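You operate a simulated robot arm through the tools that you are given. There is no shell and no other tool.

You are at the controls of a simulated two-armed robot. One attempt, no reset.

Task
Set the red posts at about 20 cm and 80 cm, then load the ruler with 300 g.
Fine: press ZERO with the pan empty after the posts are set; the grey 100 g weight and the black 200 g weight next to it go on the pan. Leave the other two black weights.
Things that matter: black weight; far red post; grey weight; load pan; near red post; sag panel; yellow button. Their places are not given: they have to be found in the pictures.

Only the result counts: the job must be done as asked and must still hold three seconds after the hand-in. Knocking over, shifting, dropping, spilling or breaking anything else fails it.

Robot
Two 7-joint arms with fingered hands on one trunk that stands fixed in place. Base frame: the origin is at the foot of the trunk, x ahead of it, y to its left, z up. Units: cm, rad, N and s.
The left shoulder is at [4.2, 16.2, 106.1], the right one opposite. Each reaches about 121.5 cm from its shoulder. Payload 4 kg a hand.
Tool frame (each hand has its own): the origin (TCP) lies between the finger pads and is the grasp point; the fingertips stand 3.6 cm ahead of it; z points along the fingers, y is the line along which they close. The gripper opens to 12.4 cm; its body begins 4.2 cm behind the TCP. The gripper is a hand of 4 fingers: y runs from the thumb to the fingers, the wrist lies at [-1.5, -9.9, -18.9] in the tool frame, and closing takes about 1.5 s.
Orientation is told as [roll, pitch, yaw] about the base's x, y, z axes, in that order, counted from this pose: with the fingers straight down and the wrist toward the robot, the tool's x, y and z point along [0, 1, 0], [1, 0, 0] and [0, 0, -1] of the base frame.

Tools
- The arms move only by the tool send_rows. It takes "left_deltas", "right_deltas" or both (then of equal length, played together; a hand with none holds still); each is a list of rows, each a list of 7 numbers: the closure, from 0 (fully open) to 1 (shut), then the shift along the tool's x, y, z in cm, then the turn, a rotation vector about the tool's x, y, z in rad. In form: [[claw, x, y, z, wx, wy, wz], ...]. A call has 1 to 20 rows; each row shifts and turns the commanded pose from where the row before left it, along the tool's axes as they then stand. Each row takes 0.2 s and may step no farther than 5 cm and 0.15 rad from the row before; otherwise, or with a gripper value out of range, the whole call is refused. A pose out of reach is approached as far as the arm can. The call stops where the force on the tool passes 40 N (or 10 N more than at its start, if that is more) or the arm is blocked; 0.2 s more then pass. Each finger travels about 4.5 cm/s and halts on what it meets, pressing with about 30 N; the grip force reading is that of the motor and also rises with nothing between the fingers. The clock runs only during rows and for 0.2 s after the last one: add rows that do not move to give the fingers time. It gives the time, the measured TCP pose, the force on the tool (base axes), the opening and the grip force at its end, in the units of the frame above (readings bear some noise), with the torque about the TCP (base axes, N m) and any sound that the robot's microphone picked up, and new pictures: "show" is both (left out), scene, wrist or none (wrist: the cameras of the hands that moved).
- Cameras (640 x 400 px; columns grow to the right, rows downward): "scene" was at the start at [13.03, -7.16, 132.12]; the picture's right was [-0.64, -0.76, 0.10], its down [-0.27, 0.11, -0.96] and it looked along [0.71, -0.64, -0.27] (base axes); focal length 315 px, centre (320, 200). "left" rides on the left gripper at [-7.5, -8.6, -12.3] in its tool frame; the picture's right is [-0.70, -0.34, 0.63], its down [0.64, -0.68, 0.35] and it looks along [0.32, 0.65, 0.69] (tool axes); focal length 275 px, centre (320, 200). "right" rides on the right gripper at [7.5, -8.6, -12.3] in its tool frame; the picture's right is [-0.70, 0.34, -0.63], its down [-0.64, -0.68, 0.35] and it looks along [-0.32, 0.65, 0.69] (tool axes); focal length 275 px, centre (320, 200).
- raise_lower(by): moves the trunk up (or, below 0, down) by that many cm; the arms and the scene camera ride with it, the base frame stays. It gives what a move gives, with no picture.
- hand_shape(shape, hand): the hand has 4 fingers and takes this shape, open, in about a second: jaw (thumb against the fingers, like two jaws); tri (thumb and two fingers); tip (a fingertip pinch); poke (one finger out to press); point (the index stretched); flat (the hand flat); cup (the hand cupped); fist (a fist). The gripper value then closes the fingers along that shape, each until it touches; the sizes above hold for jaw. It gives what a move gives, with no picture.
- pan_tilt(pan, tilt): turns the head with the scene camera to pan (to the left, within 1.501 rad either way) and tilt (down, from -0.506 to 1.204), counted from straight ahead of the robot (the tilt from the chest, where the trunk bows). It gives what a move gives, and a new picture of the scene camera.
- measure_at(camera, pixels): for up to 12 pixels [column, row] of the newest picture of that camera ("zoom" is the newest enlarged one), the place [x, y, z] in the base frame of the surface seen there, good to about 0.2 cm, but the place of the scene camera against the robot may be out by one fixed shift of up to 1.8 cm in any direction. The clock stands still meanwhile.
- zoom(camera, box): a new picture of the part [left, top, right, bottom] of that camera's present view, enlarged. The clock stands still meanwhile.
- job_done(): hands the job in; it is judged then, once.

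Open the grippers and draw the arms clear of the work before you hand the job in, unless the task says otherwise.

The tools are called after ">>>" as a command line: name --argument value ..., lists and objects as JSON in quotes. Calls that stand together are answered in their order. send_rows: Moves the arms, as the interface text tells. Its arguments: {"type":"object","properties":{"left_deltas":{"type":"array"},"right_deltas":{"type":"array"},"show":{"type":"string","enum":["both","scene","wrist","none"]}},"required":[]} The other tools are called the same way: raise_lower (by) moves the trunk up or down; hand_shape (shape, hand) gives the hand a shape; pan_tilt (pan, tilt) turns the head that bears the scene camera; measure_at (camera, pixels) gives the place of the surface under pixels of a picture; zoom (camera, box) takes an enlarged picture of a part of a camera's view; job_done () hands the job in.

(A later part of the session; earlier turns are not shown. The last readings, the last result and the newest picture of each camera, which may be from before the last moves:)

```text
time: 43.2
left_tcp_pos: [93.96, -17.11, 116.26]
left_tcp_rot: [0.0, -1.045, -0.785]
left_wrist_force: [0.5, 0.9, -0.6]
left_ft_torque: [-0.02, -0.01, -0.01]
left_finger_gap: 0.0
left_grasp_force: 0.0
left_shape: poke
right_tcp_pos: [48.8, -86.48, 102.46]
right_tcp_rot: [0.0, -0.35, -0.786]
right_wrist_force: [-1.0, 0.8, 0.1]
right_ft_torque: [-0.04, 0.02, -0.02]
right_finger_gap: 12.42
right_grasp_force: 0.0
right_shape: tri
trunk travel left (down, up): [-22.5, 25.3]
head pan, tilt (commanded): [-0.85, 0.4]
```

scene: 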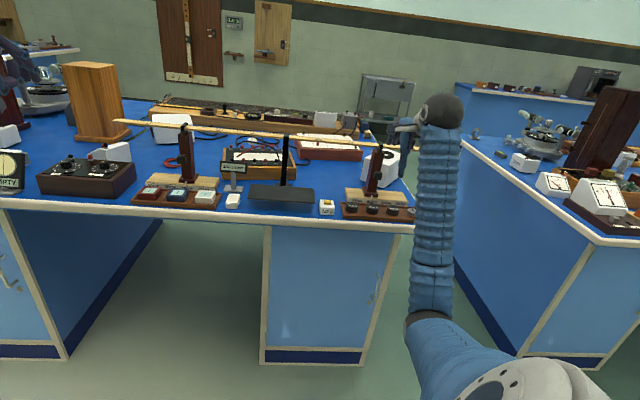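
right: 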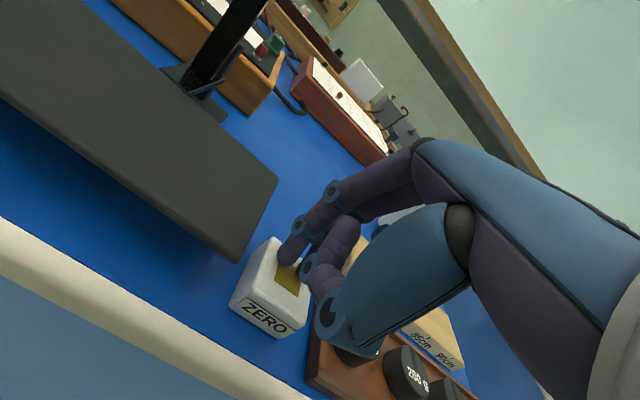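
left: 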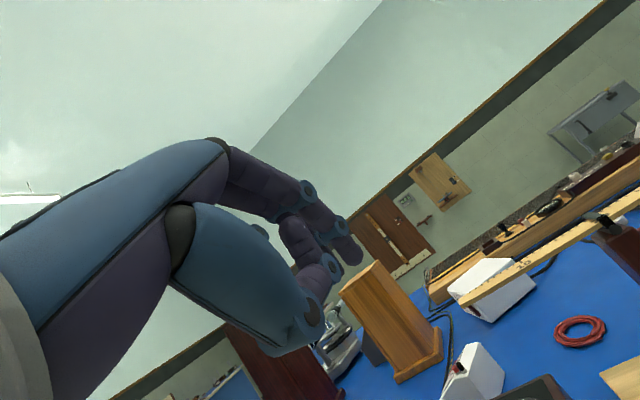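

ZERO done. Now I look through the right camera at the tri-shaped hand and the weights.

>>> send_rows --right_deltas '[[0.3, 0, 0, 0, 0, 0, 0], [0.3, 0, 0, 0, 0, 0, 0], [0.3, 0, 0, 0, 0, 0, 0]]' --show "both"

>>> zoom --camera "scene" --box '[320, 80, 460, 230]'

```text
time: 44.0
left_tcp_pos: [93.93, -17.23, 116.27]
left_tcp_rot: [-0.001, -1.045, -0.785]
left_wrist_force: [-0.4, 0.3, -0.4]
left_ft_torque: [-0.02, 0.02, -0.04]
left_finger_gap: 0.01
left_grasp_force: 0.0
left_shape: poke
right_tcp_pos: [48.75, -86.48, 102.48]
right_tcp_rot: [0.0, -0.352, -0.787]
right_wrist_force: [-0.3, 0.0, 0.0]
right_ft_torque: [-0.02, -0.02, 0.02]
right_finger_gap: 8.72
right_grasp_force: 0.1
right_shape: tri
trunk travel left (down, up): [-22.5, 25.3]
head pan, tilt (commanded): [-0.85, 0.4]
```

scene: 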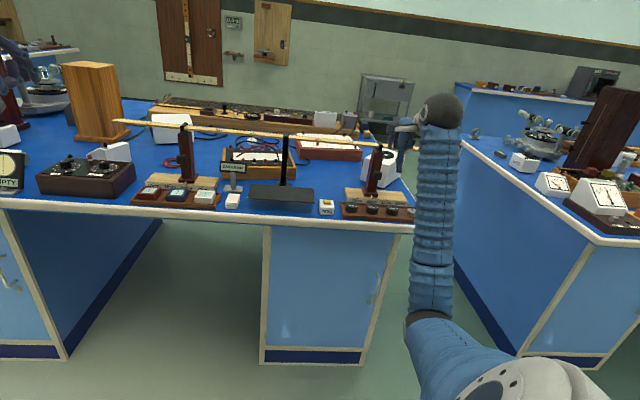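
right: 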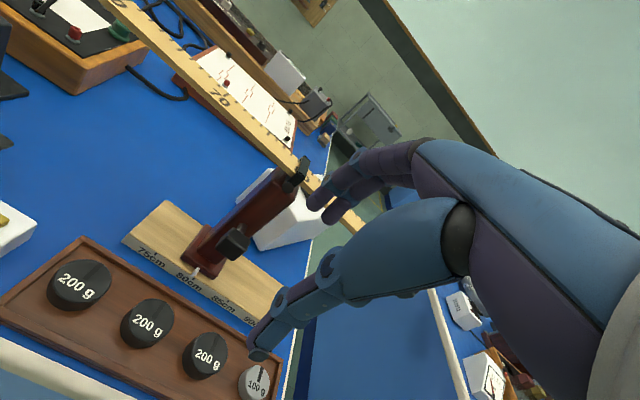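

```text
2.67 times, centred on (390, 155) of scene
```

zoom: 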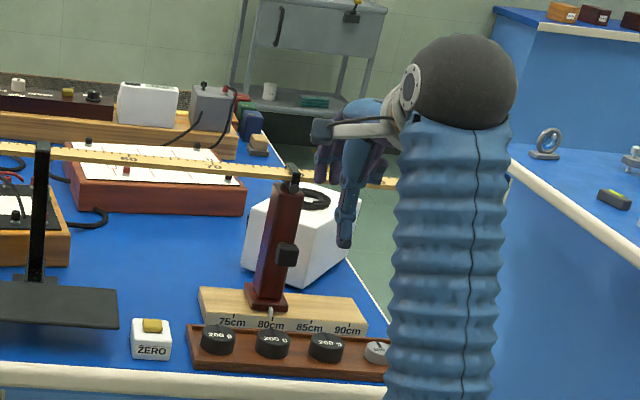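

I measure the weights and rack rims from the wrist camera.

>>> zoom --camera "right" --box '[120, 270, 320, 400]'

>>> measure_at --camera "right" --pixels '[[206, 353], [185, 350], [227, 356], [212, 335], [200, 371], [258, 380], [242, 380], [262, 366], [150, 320], [195, 310], [120, 370], [235, 330]]'

```text
3.08 times, centred on (220, 335) of right
```

zoom: 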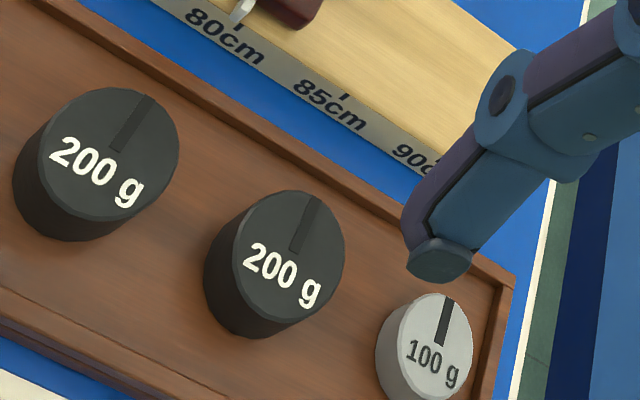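

```text
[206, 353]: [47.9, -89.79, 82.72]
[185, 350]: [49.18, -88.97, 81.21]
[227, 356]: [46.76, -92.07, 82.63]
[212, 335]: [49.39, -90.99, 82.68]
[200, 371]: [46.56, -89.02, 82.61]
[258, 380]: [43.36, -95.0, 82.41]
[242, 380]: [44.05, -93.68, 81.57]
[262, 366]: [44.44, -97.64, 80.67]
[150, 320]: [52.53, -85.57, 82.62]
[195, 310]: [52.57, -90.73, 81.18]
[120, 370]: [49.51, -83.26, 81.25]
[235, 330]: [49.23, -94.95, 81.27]
```

The weights are about 4.3 cm wide and 2 cm tall (top z≈82.7, floor 80.7) behind a low rim (81.25). I close the tri hand in the air to a ~5.5 cm gap to learn where its fingertips are.

>>> send_rows --right_deltas '[[0.55, 0, 0, 0, 0, 0, 0], [0.55, 0, 0, 0, 0, 0, 0], [0.55, 0, 0, 0, 0, 0, 0], [0.55, 0, 0, 0, 0, 0, 0]]' --show "wrist"

>>> zoom --camera "right" --box '[240, 140, 480, 360]'

>>> zoom --camera "scene" --box '[370, 100, 450, 190]'

```text
time: 45.0
left_tcp_pos: [94.03, -17.22, 116.15]
left_tcp_rot: [0.001, -1.046, -0.785]
left_wrist_force: [0.3, 0.2, 0.5]
left_ft_torque: [0.02, 0.02, -0.01]
left_finger_gap: 0.01
left_grasp_force: 0.0
left_shape: poke
right_tcp_pos: [48.75, -86.43, 102.47]
right_tcp_rot: [-0.001, -0.351, -0.785]
right_wrist_force: [0.5, -0.2, -0.1]
right_ft_torque: [-0.01, -0.02, 0.03]
right_finger_gap: 5.6
right_grasp_force: 0.1
right_shape: tri
trunk travel left (down, up): [-22.5, 25.3]
head pan, tilt (commanded): [-0.85, 0.4]
```

right: 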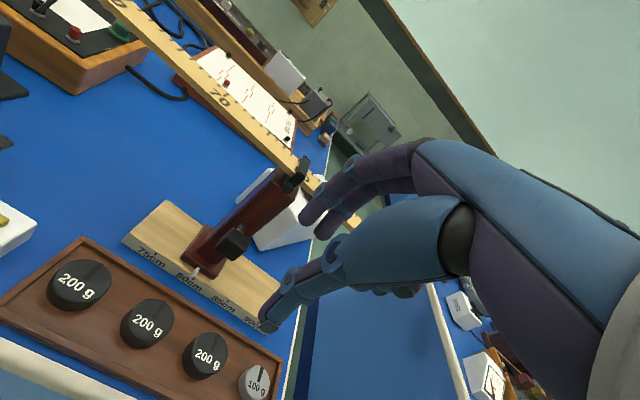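

```text
1.82 times, centred on (360, 250) of right
```

zoom: 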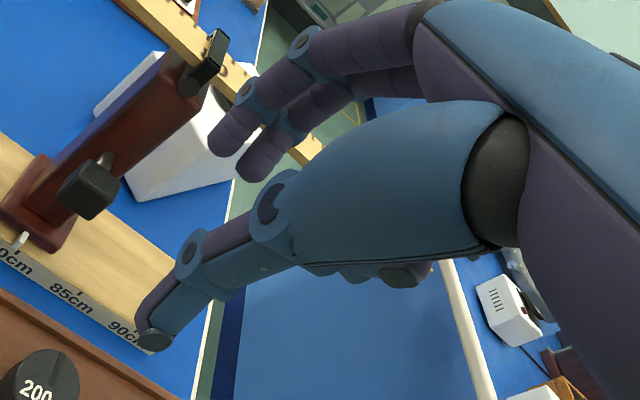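

```text
4.44 times, centred on (410, 145) of scene
```

zoom: 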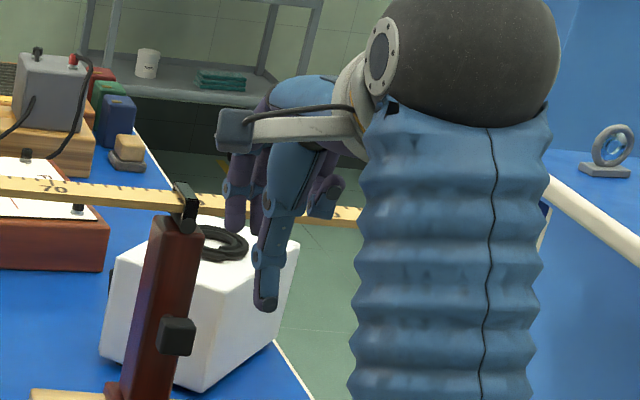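

>>> measure_at --camera "right" --pixels '[[306, 220], [312, 212], [321, 234], [326, 228], [269, 325], [275, 315], [272, 320], [285, 290], [325, 190], [265, 318]]'

>>> measure_at --camera "scene" --pixels '[[398, 168], [398, 160], [391, 150], [397, 151]]'

```text
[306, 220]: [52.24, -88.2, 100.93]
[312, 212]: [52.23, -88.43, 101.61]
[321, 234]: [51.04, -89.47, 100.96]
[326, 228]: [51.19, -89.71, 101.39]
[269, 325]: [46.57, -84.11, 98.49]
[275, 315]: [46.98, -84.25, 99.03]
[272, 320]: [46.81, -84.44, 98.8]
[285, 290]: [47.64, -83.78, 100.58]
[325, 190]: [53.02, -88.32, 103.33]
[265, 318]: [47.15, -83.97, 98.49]
```

```text
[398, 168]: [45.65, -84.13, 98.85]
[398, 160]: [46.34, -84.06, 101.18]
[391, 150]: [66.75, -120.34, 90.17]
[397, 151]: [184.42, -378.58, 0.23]
```

At a 5.6 cm gap the pads sit at y≈±2.9, tips ≈2.7–3.3 cm ahead of the TCP, centre x≈−0.25. I make the hand vertical and bring it above the third black weight (u≈30.8, d≈97.7), still about 8 cm up.

>>> send_rows --right_deltas '[[0.5, -1, 0, 0, 0.117, 0, 0], [0.5, -1, 0, 0, 0.117, 0, 0], [0.5, -1, 0, 0, 0.117, 0, 0], [0.5, -0.95, 0.7, 3, 0, 0, 0], [0.5, 0, 0.7, 3, 0, 0, 0], [0.5, 0, 0.7, 3, 0, 0, 0], [0.5, 0, 0, 0, 0, 0, 0]]' --show "both"

>>> zoom --camera "right" --box '[120, 150, 400, 400]'

```text
time: 46.6
left_tcp_pos: [93.96, -17.2, 116.24]
left_tcp_rot: [-0.001, -1.047, -0.786]
left_wrist_force: [0.5, -0.7, -0.3]
left_ft_torque: [-0.01, 0.0, -0.02]
left_finger_gap: 0.0
left_grasp_force: 0.0
left_shape: poke
right_tcp_pos: [47.29, -91.03, 93.41]
right_tcp_rot: [-0.001, -0.001, -0.784]
right_wrist_force: [-0.7, -0.2, -0.3]
right_ft_torque: [0.0, 0.02, 0.02]
right_finger_gap: 6.15
right_grasp_force: 0.0
right_shape: tri
trunk travel left (down, up): [-22.5, 25.3]
head pan, tilt (commanded): [-0.85, 0.4]
```

scene: 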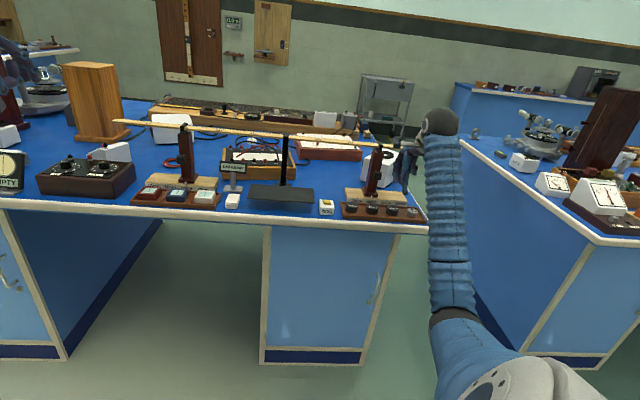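
right: 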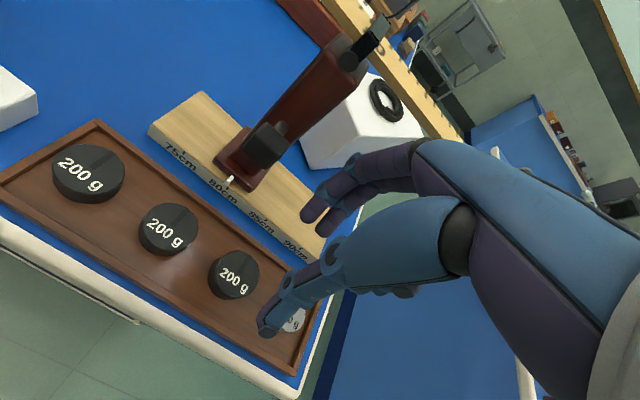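

```text
1.60 times, centred on (260, 275) of right
```

zoom: 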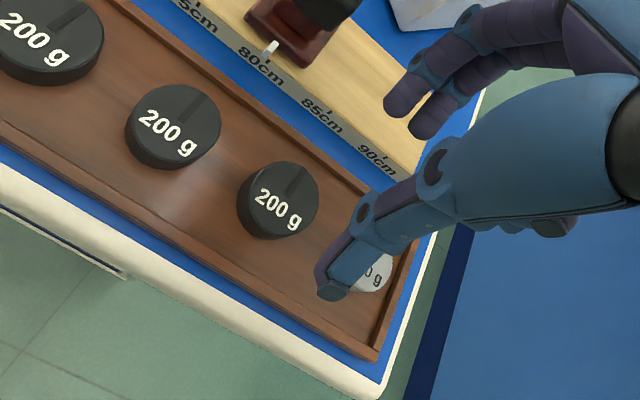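

I measure the third black weight's top (zoom ellipse around (283,198)) and the grey one.

>>> measure_at --camera "zoom" --pixels '[[284, 196], [250, 192], [316, 192], [290, 165], [277, 228], [265, 170], [305, 170], [262, 222], [375, 270], [385, 258], [372, 287], [392, 272]]'

>>> measure_at --camera "right" --pixels '[[308, 215], [322, 229], [267, 330], [262, 322]]'

```text
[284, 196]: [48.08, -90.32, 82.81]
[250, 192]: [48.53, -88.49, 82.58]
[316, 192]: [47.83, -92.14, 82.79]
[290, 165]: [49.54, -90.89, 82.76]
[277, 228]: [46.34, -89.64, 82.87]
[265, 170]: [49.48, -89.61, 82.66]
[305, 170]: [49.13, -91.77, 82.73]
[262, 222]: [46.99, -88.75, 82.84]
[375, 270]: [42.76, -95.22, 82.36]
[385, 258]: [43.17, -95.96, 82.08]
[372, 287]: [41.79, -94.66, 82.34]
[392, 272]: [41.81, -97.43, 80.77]
```

```text
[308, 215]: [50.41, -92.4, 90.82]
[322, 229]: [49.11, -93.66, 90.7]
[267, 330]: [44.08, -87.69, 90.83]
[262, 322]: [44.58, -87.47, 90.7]
```

Weight #3 is centred at u≈29.9, d≈97.8, radius ≈1.9. I shift 1.3 cm toward the post and descend 6 cm.

>>> send_rows --right_deltas '[[0.5, 1.3, 0, 1, 0, 0, 0], [0.5, 0, 0, 2, 0, 0, 0], [0.5, 0, 0, 2, 0, 0, 0], [0.5, 0, 0, 1, 0, 0, 0], [0.5, 0, 0, 0, 0, 0, 0]]' --show "both"

>>> zoom --camera "right" --box '[160, 150, 400, 370]'

>>> zoom --camera "scene" --box '[330, 130, 450, 230]'

```text
time: 47.8
left_tcp_pos: [94.02, -17.19, 116.25]
left_tcp_rot: [-0.002, -1.046, -0.785]
left_wrist_force: [-0.2, 1.1, 0.3]
left_ft_torque: [0.01, 0.0, 0.01]
left_finger_gap: 0.01
left_grasp_force: 0.1
left_shape: poke
right_tcp_pos: [48.33, -90.12, 87.44]
right_tcp_rot: [0.001, 0.0, -0.785]
right_wrist_force: [-0.3, -0.2, -0.4]
right_ft_torque: [0.02, 0.02, 0.02]
right_finger_gap: 6.2
right_grasp_force: 0.0
right_shape: tri
trunk travel left (down, up): [-22.5, 25.3]
head pan, tilt (commanded): [-0.85, 0.4]
```

scene: 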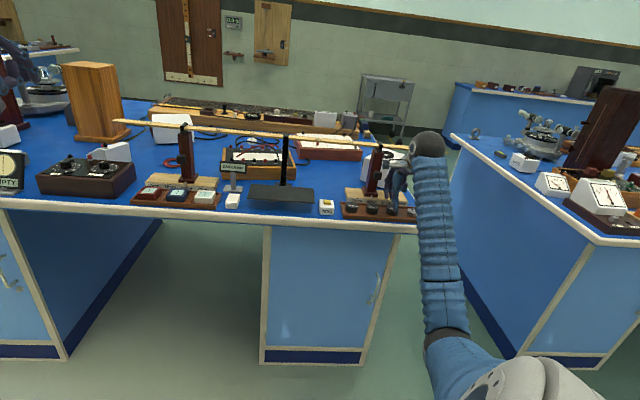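
right: 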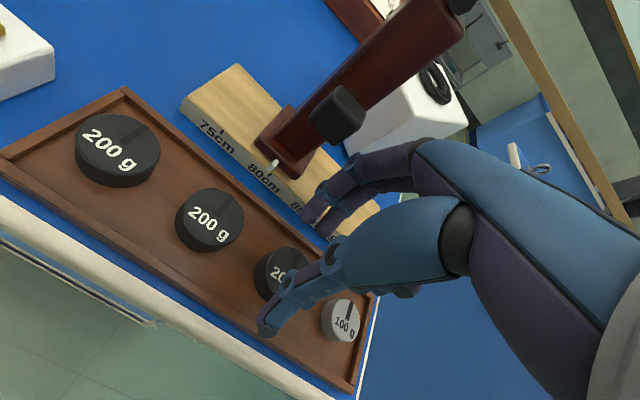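

```text
1.82 times, centred on (280, 260) of right
```

zoom: 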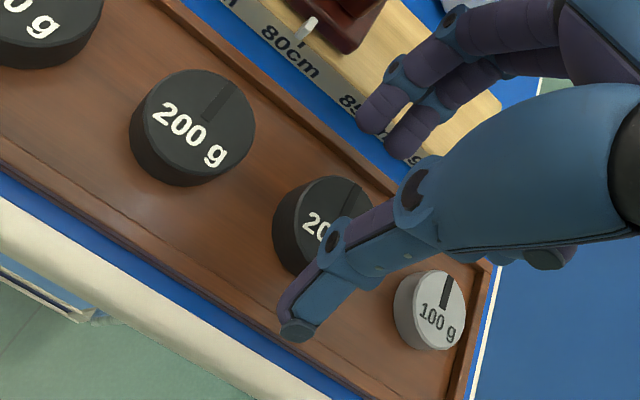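

```text
4.00 times, centred on (390, 180) of scene
```

zoom: 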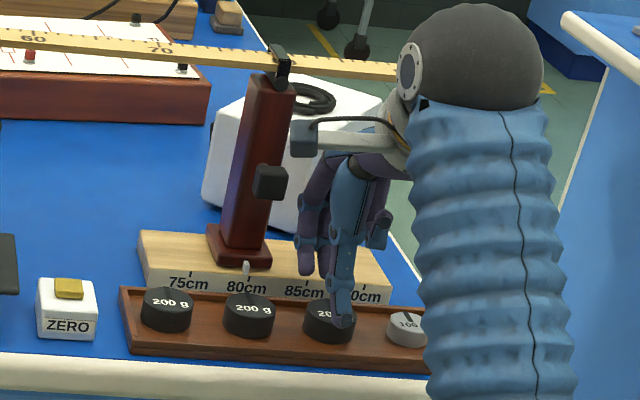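

The hand straddles weight #3. I descend 1.4 cm, then in fine steps to TCP z≈85.

>>> send_rows --right_deltas '[[0.5, 0, 0, 0.7, 0, 0, 0], [0.5, 0, 0, 0.7, 0, 0, 0], [0.5, 0, 0, 0.3, 0, 0, 0], [0.5, 0, 0, 0.3, 0, 0, 0], [0.5, 0, 0, 0.2, 0, 0, 0], [0.5, 0, 0, 0, 0, 0, 0]]' --show "both"

>>> zoom --camera "right" --box '[200, 170, 400, 370]'

>>> zoom --camera "scene" --box '[350, 160, 430, 225]'

```text
time: 49.2
left_tcp_pos: [94.02, -17.16, 116.31]
left_tcp_rot: [0.0, -1.043, -0.788]
left_wrist_force: [0.0, -0.7, 0.1]
left_ft_torque: [-0.02, 0.0, -0.02]
left_finger_gap: 0.01
left_grasp_force: 0.0
left_shape: poke
right_tcp_pos: [48.38, -90.08, 85.06]
right_tcp_rot: [-0.001, 0.001, -0.786]
right_wrist_force: [-0.2, -0.4, 2.7]
right_ft_torque: [0.01, -0.03, -0.04]
right_finger_gap: 6.17
right_grasp_force: 0.1
right_shape: tri
trunk travel left (down, up): [-22.5, 25.3]
head pan, tilt (commanded): [-0.85, 0.4]
```

scene: 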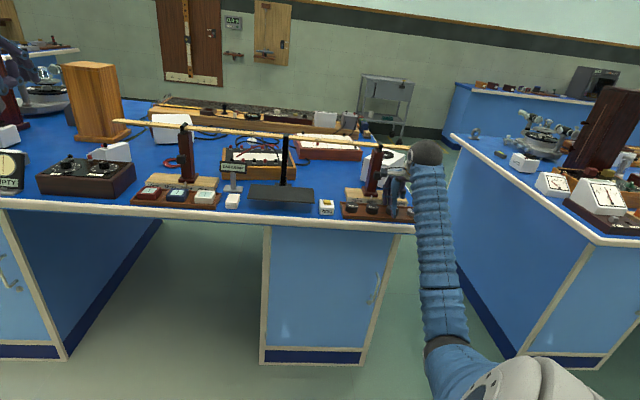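
right: 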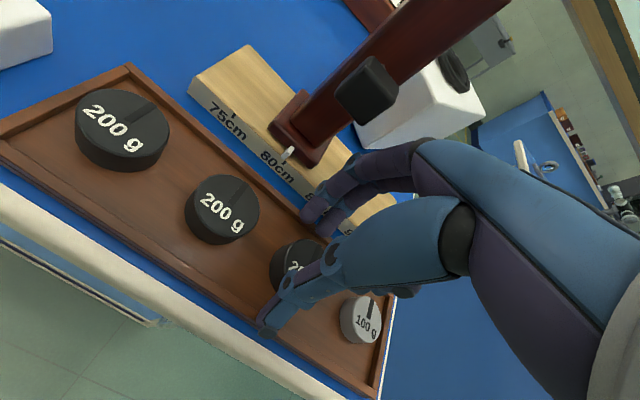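

```text
2.00 times, centred on (300, 270) of right
```

zoom: 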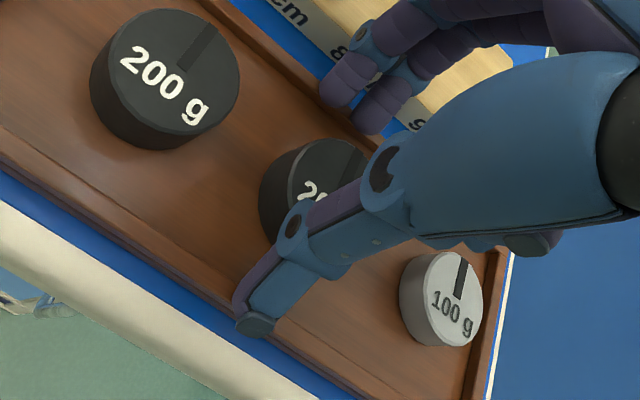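

```text
6.15 times, centred on (390, 192) of scene
```

zoom: 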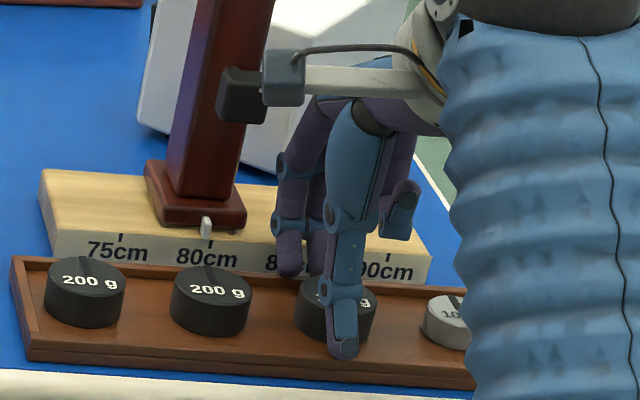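

A slight 2.7 N upward force suggests a tip touches the rim, so I raise 0.3 cm and close gradually on the weight.

>>> send_rows --right_deltas '[[0.5, 0, 0, -0.3, 0, 0, 0], [0.55, 0, 0, 0, 0, 0, 0], [0.6, 0, 0, 0, 0, 0, 0], [0.65, 0, 0, 0, 0, 0, 0], [0.68, 0, 0, 0, 0, 0, 0], [0.7, 0, 0, 0, 0, 0, 0], [0.72, 0, 0, 0, 0, 0, 0], [0.72, 0, 0, 0, 0, 0, 0]]' --show "both"

>>> zoom --camera "right" --box '[200, 170, 400, 370]'

>>> zoom --camera "scene" --box '[350, 160, 430, 225]'

```text
time: 51.0
left_tcp_pos: [93.9, -17.15, 116.16]
left_tcp_rot: [-0.001, -1.045, -0.785]
left_wrist_force: [0.0, -0.4, 0.7]
left_ft_torque: [0.02, -0.03, 0.0]
left_finger_gap: 0.0
left_grasp_force: 0.1
left_shape: poke
right_tcp_pos: [48.35, -90.06, 85.49]
right_tcp_rot: [0.0, -0.002, -0.785]
right_wrist_force: [-0.1, 1.4, 2.1]
right_ft_torque: [0.12, 0.08, 0.0]
right_finger_gap: 3.24
right_grasp_force: 29.7
right_shape: tri
trunk travel left (down, up): [-22.5, 25.3]
head pan, tilt (commanded): [-0.85, 0.4]
```

scene: 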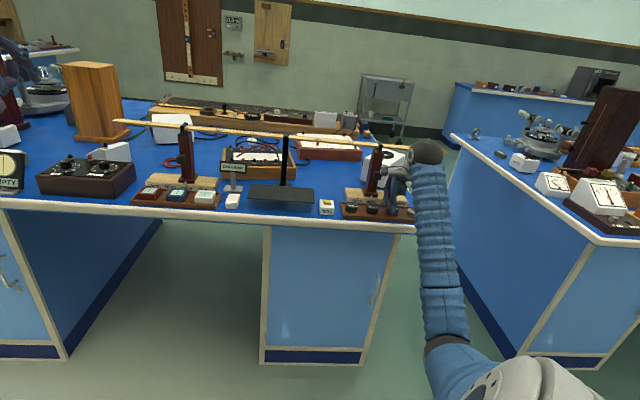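
right: 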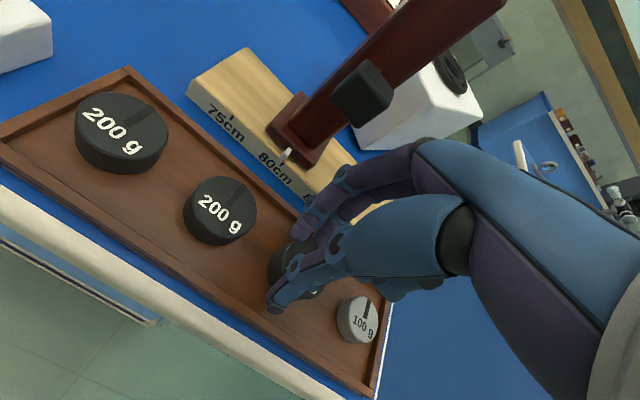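

```text
2.00 times, centred on (300, 270) of right
```

zoom: 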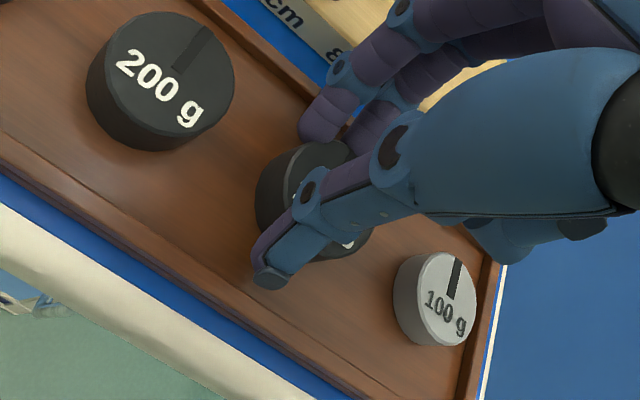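

```text
6.15 times, centred on (390, 192) of scene
```

zoom: 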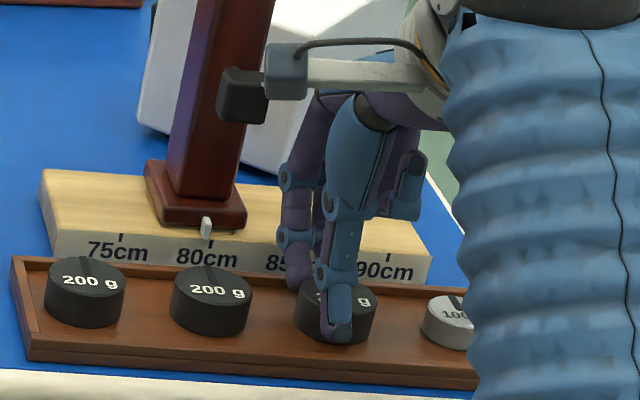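

Gripped: gap 3.24 cm at 29.7 N. I lift gently 1.5 cm and check that the weight comes along.

>>> send_rows --right_deltas '[[0.8, 0, 0, 0, 0, 0, 0], [0.8, 0, 0, -0.3, 0, 0, 0], [0.8, 0, 0, -0.4, 0, 0, 0], [0.8, 0, 0, -0.4, 0, 0, 0], [0.8, 0, 0, -0.4, 0, 0, 0], [0.8, 0, 0, 0, 0, 0, 0]]' --show "both"

>>> zoom --camera "right" --box '[200, 170, 400, 370]'

>>> zoom --camera "scene" --box '[350, 160, 430, 225]'

```text
time: 52.4
left_tcp_pos: [93.92, -17.24, 116.21]
left_tcp_rot: [0.0, -1.045, -0.785]
left_wrist_force: [0.7, -0.1, 0.2]
left_ft_torque: [0.02, 0.01, 0.0]
left_finger_gap: 0.01
left_grasp_force: 0.1
left_shape: poke
right_tcp_pos: [48.23, -90.06, 86.94]
right_tcp_rot: [0.0, -0.001, -0.788]
right_wrist_force: [0.6, 0.5, -1.6]
right_ft_torque: [0.02, -0.01, -0.01]
right_finger_gap: 3.15
right_grasp_force: 30.2
right_shape: tri
trunk travel left (down, up): [-22.5, 25.3]
head pan, tilt (commanded): [-0.85, 0.4]
```

scene: 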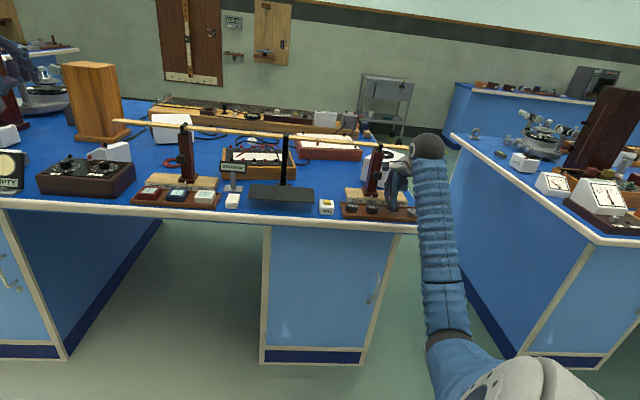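
right: 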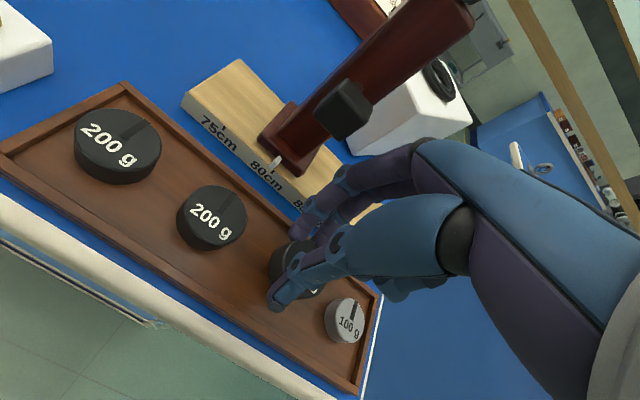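

```text
2.00 times, centred on (300, 270) of right
```

zoom: 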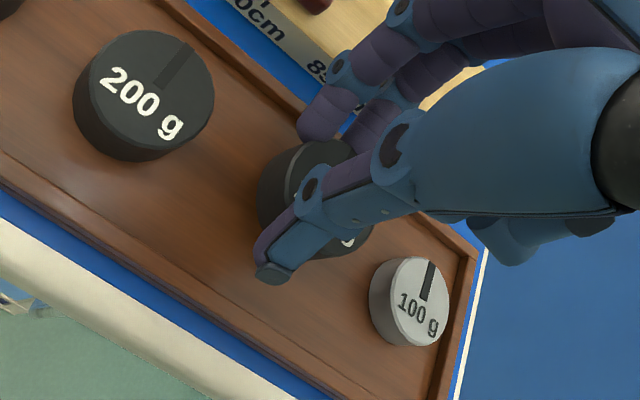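

```text
6.15 times, centred on (390, 192) of scene
```

zoom: 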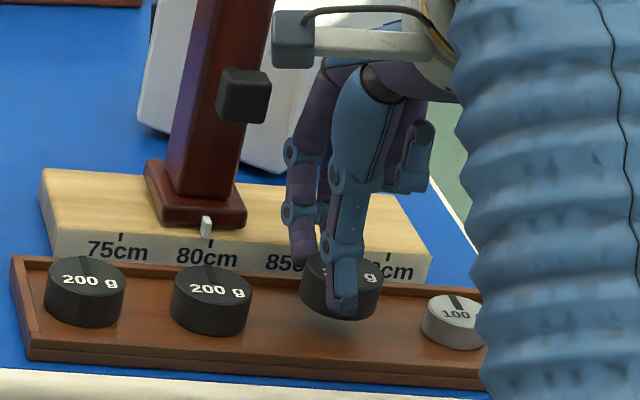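

The black weight is lifted cleanly. I raise it, draw it back to d≈93 to clear the post's knob and ruler, and carry it over to the pan.

>>> send_rows --right_deltas '[[0.8, 0, 0, -2, 0, 0, 0], [0.8, 0, -1.2, -3, 0, 0, 0], [0.8, 0, -1.8, -3, 0, 0, 0], [0.8, 1, -1.8, -1, 0, 0, 0], [0.8, 3, 0, 0, 0, 0, 0], [0.8, 3.7, 0, 0, 0, 0, 0], [0.8, 3.7, 0, 0, 0, 0, 0], [0.8, 3.7, 0, 0, 0, 0, 0], [0.8, 3.7, 0, 0, 0, 0, 0], [0.8, 3.7, 0, 0, 0, 0, 0], [0.8, 3.7, 0, 0, 0, 0, 0], [0.8, 3.7, 0, 0, 0, 0, 0], [0.8, 3.7, 0, 0, 0, 0, 0], [0.8, 2.5, 0, 0, 0, 0, 0], [0.8, 0.95, 0, 0, 0, 0, 0], [0.8, 0, 0, 0, 0, 0, 0]]' --show "both"

>>> zoom --camera "scene" --box '[200, 110, 360, 230]'

```text
time: 55.8
left_tcp_pos: [94.06, -17.17, 116.2]
left_tcp_rot: [-0.001, -1.046, -0.787]
left_wrist_force: [-0.6, 0.3, -0.8]
left_ft_torque: [-0.01, -0.02, 0.04]
left_finger_gap: 0.01
left_grasp_force: 0.1
left_shape: poke
right_tcp_pos: [71.13, -60.55, 95.98]
right_tcp_rot: [0.002, -0.001, -0.786]
right_wrist_force: [-0.2, 1.3, -2.0]
right_ft_torque: [-0.01, -0.06, 0.01]
right_finger_gap: 3.09
right_grasp_force: 29.7
right_shape: tri
trunk travel left (down, up): [-22.5, 25.3]
head pan, tilt (commanded): [-0.85, 0.4]
```

scene: 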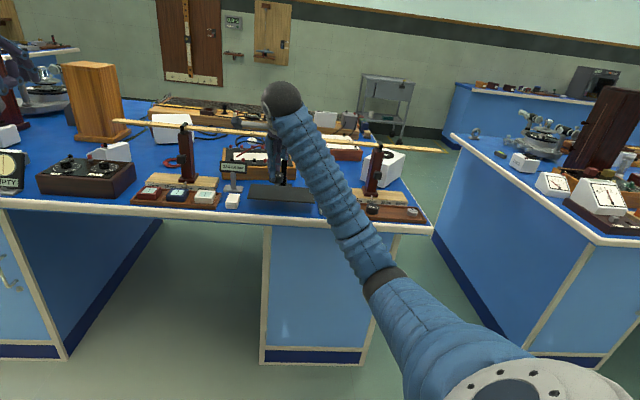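
right: 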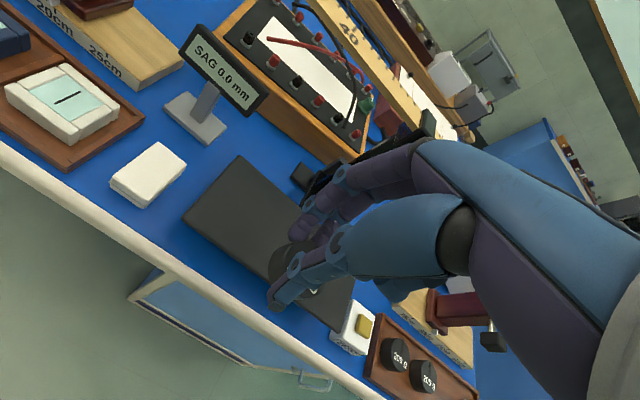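

```text
3.33 times, centred on (280, 170) of scene
```

zoom: 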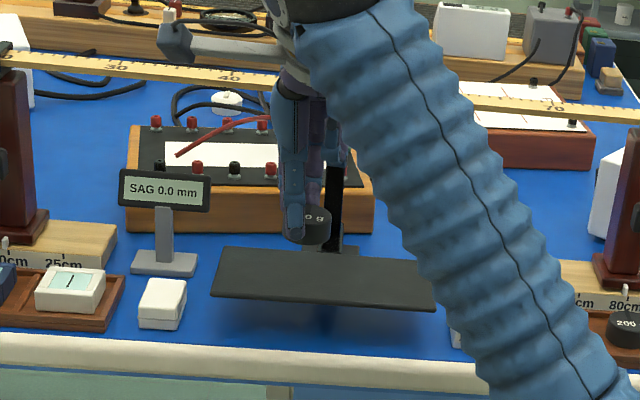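

The weight is over the front of the pan. I measure the pan plate's corners from this view.

>>> measure_at --camera "right" --pixels '[[238, 160], [188, 218], [262, 180], [230, 225], [335, 322], [348, 308], [302, 172], [245, 205]]'

```text
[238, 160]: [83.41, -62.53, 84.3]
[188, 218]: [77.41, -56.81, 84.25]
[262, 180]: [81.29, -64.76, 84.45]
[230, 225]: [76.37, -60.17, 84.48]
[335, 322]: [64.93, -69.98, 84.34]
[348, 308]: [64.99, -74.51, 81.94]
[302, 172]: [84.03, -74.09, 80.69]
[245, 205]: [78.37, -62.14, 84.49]
```

Plate is u −14.7…4.7, d 94.9…103.2, z≈84.4. I move forward 5.2 cm to d≈98.3 and lower until the weight is about 1 cm above the plate.

>>> send_rows --right_deltas '[[0.8, 0, 2.6, 0, 0, 0, 0], [0.8, 0, 2.6, 0, 0, 0, 0], [0.8, 0, 0, 2, 0, 0, 0], [0.8, 0, 0, 2, 0, 0, 0], [0.8, 0, 0, 1, 0, 0, 0], [0.8, 0, 0, 0.6, 0, 0, 0], [0.8, 0, 0, 0, 0, 0, 0]]' --show "both"

>>> zoom --camera "scene" --box '[220, 130, 340, 220]'

>>> zoom --camera "right" --box '[160, 150, 400, 370]'

```text
time: 57.4
left_tcp_pos: [93.93, -17.25, 116.23]
left_tcp_rot: [0.001, -1.045, -0.785]
left_wrist_force: [0.5, -0.7, 0.5]
left_ft_torque: [0.01, -0.01, 0.01]
left_finger_gap: 0.0
left_grasp_force: 0.0
left_shape: poke
right_tcp_pos: [74.76, -64.05, 90.34]
right_tcp_rot: [-0.001, -0.001, -0.785]
right_wrist_force: [-0.4, 1.0, -2.3]
right_ft_torque: [0.01, -0.03, 0.02]
right_finger_gap: 3.1
right_grasp_force: 30.5
right_shape: tri
trunk travel left (down, up): [-22.5, 25.3]
head pan, tilt (commanded): [-0.85, 0.4]
```

scene: 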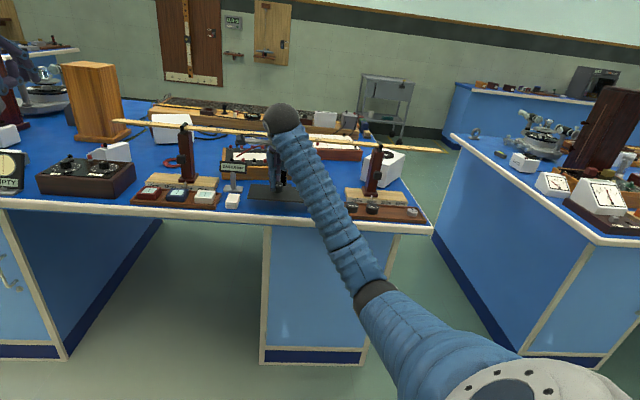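
right: 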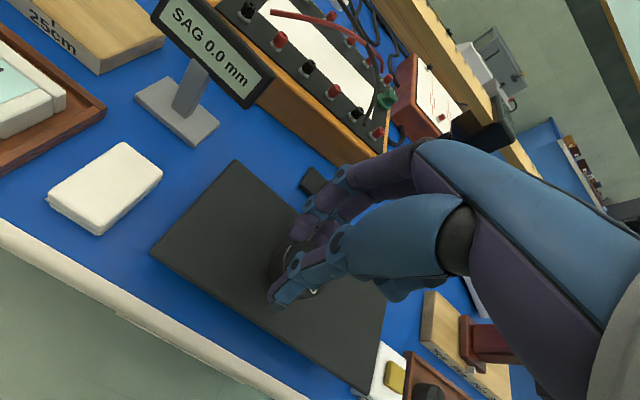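

```text
4.44 times, centred on (280, 175) of scene
```

zoom: 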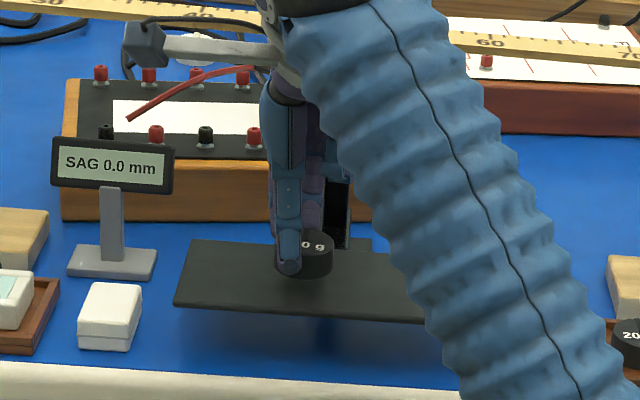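

```text
1.82 times, centred on (280, 260) of right
```

zoom: 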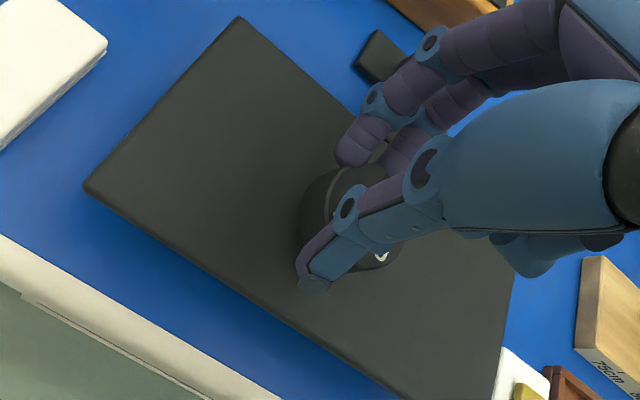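

The weight hovers over the plate. Lowering in 0.2 cm steps while watching the force.

>>> send_rows --right_deltas '[[0.8, 0, 0, 0.2, 0, 0, 0], [0.8, 0, 0, 0.2, 0, 0, 0], [0.8, 0, 0, 0.2, 0, 0, 0], [0.8, 0, 0, 0.2, 0, 0, 0], [0.8, 0, 0, 0, 0, 0, 0]]' --show "scene"

>>> zoom --camera "scene" --box '[230, 150, 330, 220]'

```text
time: 58.6
left_tcp_pos: [94.06, -17.15, 116.24]
left_tcp_rot: [0.0, -1.046, -0.786]
left_wrist_force: [0.2, 0.5, 0.2]
left_ft_torque: [-0.02, -0.01, 0.0]
left_finger_gap: 0.0
left_grasp_force: 0.0
left_shape: poke
right_tcp_pos: [74.74, -63.91, 89.46]
right_tcp_rot: [-0.001, -0.001, -0.787]
right_wrist_force: [0.8, -1.2, -2.7]
right_ft_torque: [0.0, 0.0, -0.03]
right_finger_gap: 3.11
right_grasp_force: 30.1
right_shape: tri
trunk travel left (down, up): [-22.5, 25.3]
head pan, tilt (commanded): [-0.85, 0.4]
```

scene: 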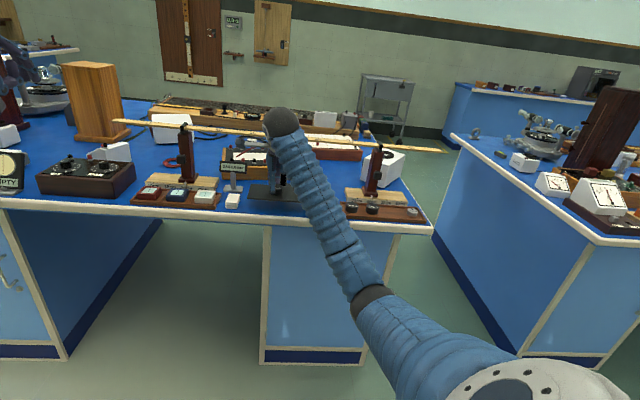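

```text
5.71 times, centred on (280, 185) of scene
```

zoom: 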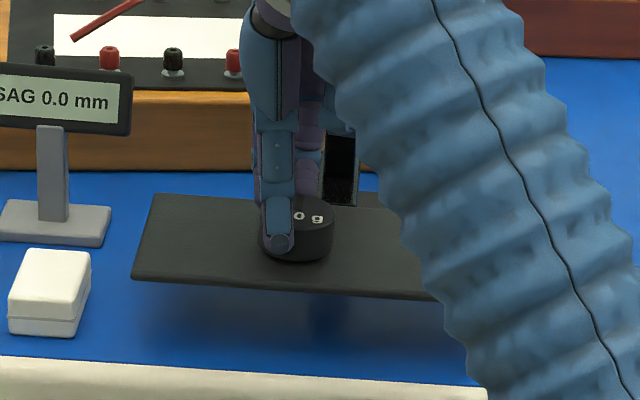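

Force is still −2.7 N (weight hanging), so it isn't down yet. I continue in 0.1–0.15 cm steps.

>>> send_rows --right_deltas '[[0.8, 0, 0, 0.12, 0, 0, 0], [0.8, 0, 0, 0.12, 0, 0, 0], [0.8, 0, 0, 0, 0, 0, 0]]' --show "none"

>>> zoom --camera "scene" --box '[220, 150, 330, 220]'

```text
time: 59.4
left_tcp_pos: [93.95, -17.24, 116.23]
left_tcp_rot: [0.0, -1.045, -0.786]
left_wrist_force: [-0.1, -0.7, -1.5]
left_ft_torque: [0.0, 0.03, 0.01]
left_finger_gap: 0.0
left_grasp_force: 0.1
left_shape: poke
right_tcp_pos: [74.72, -63.87, 89.28]
right_tcp_rot: [0.0, 0.0, -0.787]
right_wrist_force: [-0.6, 0.2, -1.8]
right_ft_torque: [0.01, 0.03, -0.03]
right_finger_gap: 3.1
right_grasp_force: 29.7
right_shape: tri
trunk travel left (down, up): [-22.5, 25.3]
head pan, tilt (commanded): [-0.85, 0.4]
```

```text
5.71 times, centred on (275, 185) of scene
```

zoom: 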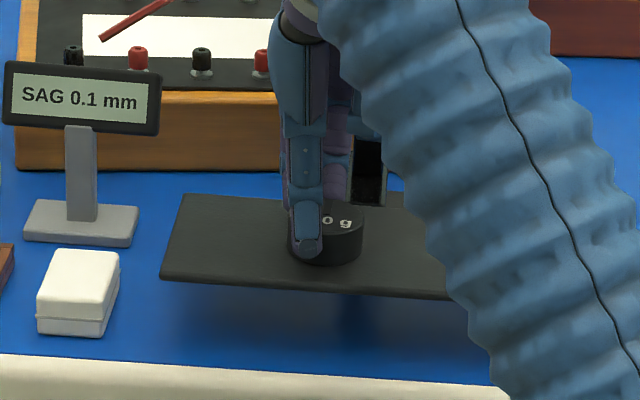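

The panel shows SAG 0.1 mm: the weight is just touching. I go down slightly more until the pan carries it.

>>> send_rows --right_deltas '[[0.8, 0, 0, 0.1, 0, 0, 0], [0.8, 0, 0, 0.1, 0, 0, 0], [0.8, 0, 0, 0, 0, 0, 0]]' --show "none"

>>> zoom --camera "scene" --box '[220, 150, 330, 220]'

```text
time: 60.2
left_tcp_pos: [93.94, -17.15, 116.38]
left_tcp_rot: [0.0, -1.046, -0.785]
left_wrist_force: [-0.4, 0.1, -0.1]
left_ft_torque: [0.03, -0.02, -0.03]
left_finger_gap: 0.02
left_grasp_force: 0.0
left_shape: poke
right_tcp_pos: [74.92, -64.18, 88.92]
right_tcp_rot: [0.0, -0.001, -0.786]
right_wrist_force: [-0.2, 0.2, 0.3]
right_ft_torque: [0.08, 0.06, -0.01]
right_finger_gap: 3.09
right_grasp_force: 29.9
right_shape: tri
trunk travel left (down, up): [-22.5, 25.3]
head pan, tilt (commanded): [-0.85, 0.4]
```

```text
5.71 times, centred on (275, 185) of scene
```

zoom: 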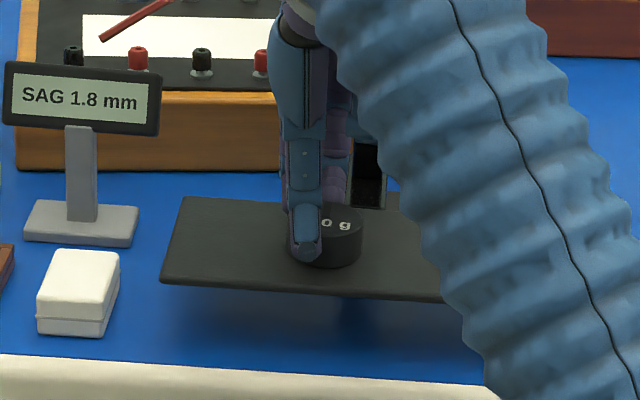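

The pan now carries the weight (SAG 1.8 mm, force ≈0). I open the fingers gently to about 6 cm.

>>> send_rows --right_deltas '[[0.74, 0, 0, 0, 0, 0, 0], [0.7, 0, 0, 0, 0, 0, 0], [0.66, 0, 0, 0, 0, 0, 0], [0.62, 0, 0, 0, 0, 0, 0], [0.57, 0, 0, 0, 0, 0, 0], [0.52, 0, 0, 0, 0, 0, 0], [0.5, 0, 0, 0, 0, 0, 0], [0.5, 0, 0, 0, 0, 0, 0]]' --show "both"

>>> zoom --camera "scene" --box '[220, 150, 330, 220]'

>>> zoom --camera "right" --box '[200, 170, 400, 370]'

```text
time: 62.0
left_tcp_pos: [93.97, -17.23, 116.22]
left_tcp_rot: [0.0, -1.046, -0.785]
left_wrist_force: [-0.3, -0.2, 0.5]
left_ft_torque: [-0.01, 0.0, 0.01]
left_finger_gap: 0.0
left_grasp_force: 0.0
left_shape: poke
right_tcp_pos: [74.86, -63.98, 88.95]
right_tcp_rot: [0.001, 0.0, -0.785]
right_wrist_force: [0.2, -0.8, -0.3]
right_ft_torque: [0.01, 0.0, -0.05]
right_finger_gap: 6.18
right_grasp_force: 0.0
right_shape: tri
trunk travel left (down, up): [-22.5, 25.3]
head pan, tilt (commanded): [-0.85, 0.4]
```

scene: 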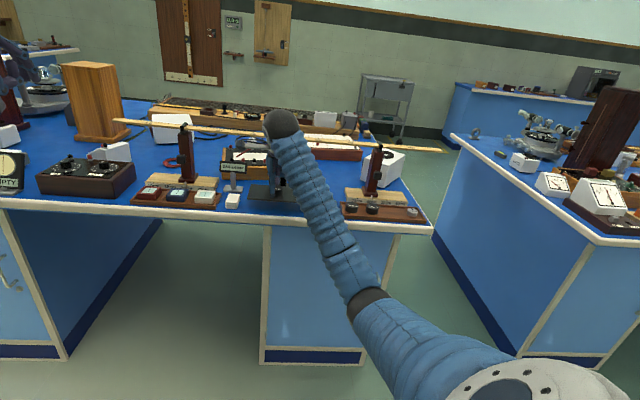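
right: 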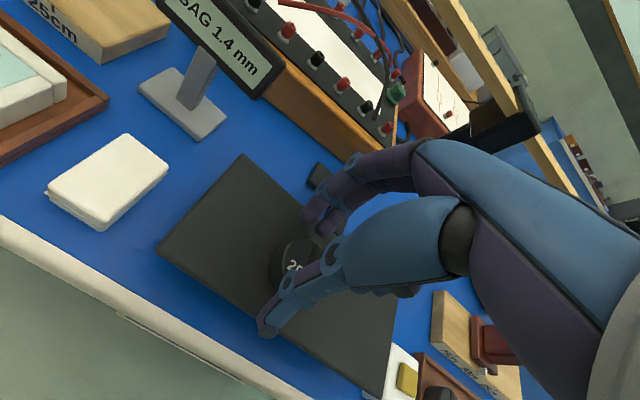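

```text
5.71 times, centred on (275, 185) of scene
```

zoom: 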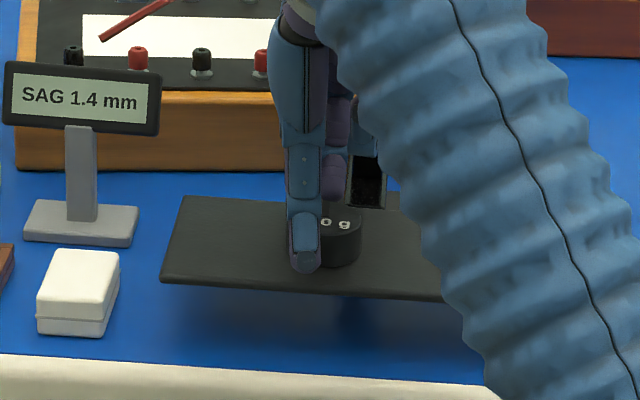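

```text
2.00 times, centred on (300, 270) of right
```

zoom: 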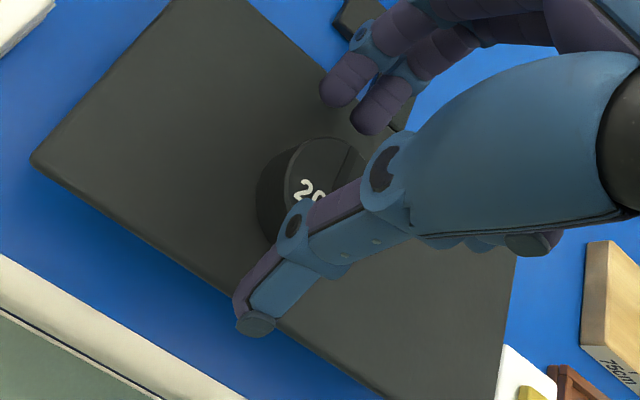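

SAG 1.4 mm with 200 g resting on the pan. I lift the hand straight up, draw back, and carry it toward the grey weight.

>>> send_rows --right_deltas '[[0.5, 0, 0, -1, 0, 0, 0], [0.5, 0, 0, -2, 0, 0, 0], [0.5, 0, 0, -3, 0, 0, 0], [0.5, 0, -1, -2.5, 0, 0, 0], [0.5, 0, -4, 0, 0, 0, 0], [0.5, -4, 0, 0, 0, 0, 0], [0.5, -4, 0, 0, 0, 0, 0], [0.5, -4, 0, 0, 0, 0, 0], [0.5, -4, 0, 0, 0, 0, 0], [0.5, -4, 0, 0, 0, 0, 0], [0.5, -4, 0, 0, 0, 0, 0], [0.5, -4, 0, 0, 0, 0, 0], [0.5, -4, 0, 0, 0, 0, 0], [0.5, -4, 0, 0, 0, 0, 0], [0.5, -4, 0, 0, 0, 0, 0], [0.5, -3.5, 2, 0, 0, 0, 0], [0.5, 0, 3, 0, 0, 0, 0]]' --show "both"

>>> zoom --camera "right" --box '[120, 200, 360, 400]'

>>> zoom --camera "scene" --box '[200, 140, 440, 240]'

```text
time: 65.6
left_tcp_pos: [93.94, -17.26, 116.15]
left_tcp_rot: [-0.001, -1.045, -0.784]
left_wrist_force: [0.1, -0.7, 0.4]
left_ft_torque: [0.03, -0.01, 0.0]
left_finger_gap: 0.01
left_grasp_force: 0.0
left_shape: poke
right_tcp_pos: [44.12, -94.78, 97.47]
right_tcp_rot: [0.002, 0.001, -0.786]
right_wrist_force: [0.5, 0.0, -1.0]
right_ft_torque: [0.01, 0.03, -0.04]
right_finger_gap: 6.17
right_grasp_force: 0.1
right_shape: tri
trunk travel left (down, up): [-22.5, 25.3]
head pan, tilt (commanded): [-0.85, 0.4]
```

scene: 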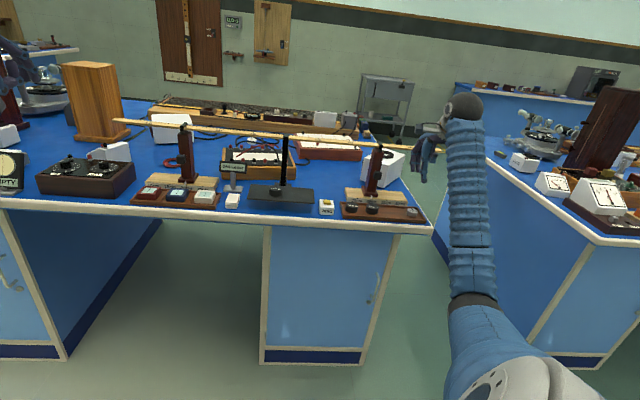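
right: 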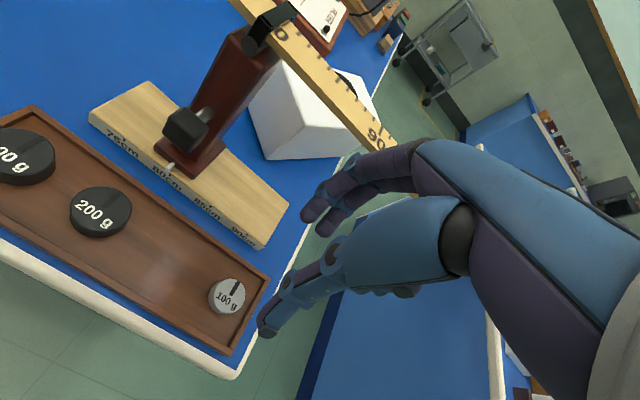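

```text
2.00 times, centred on (240, 300) of right
```

zoom: 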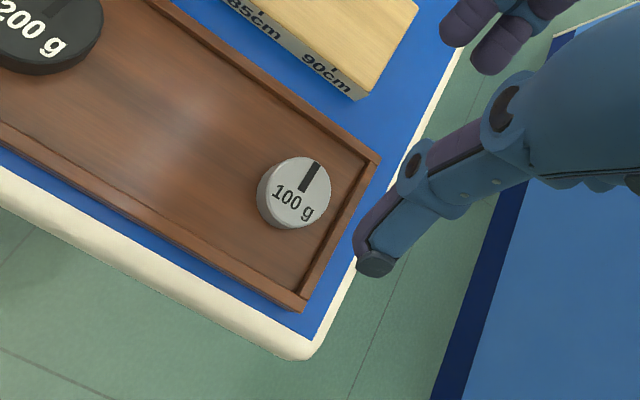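

```text
2.67 times, centred on (320, 190) of scene
```

zoom: 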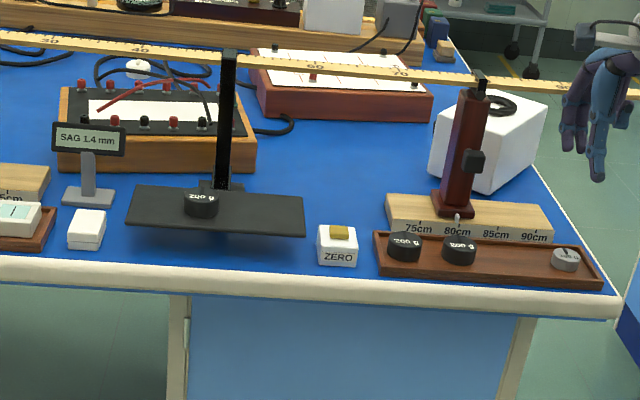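

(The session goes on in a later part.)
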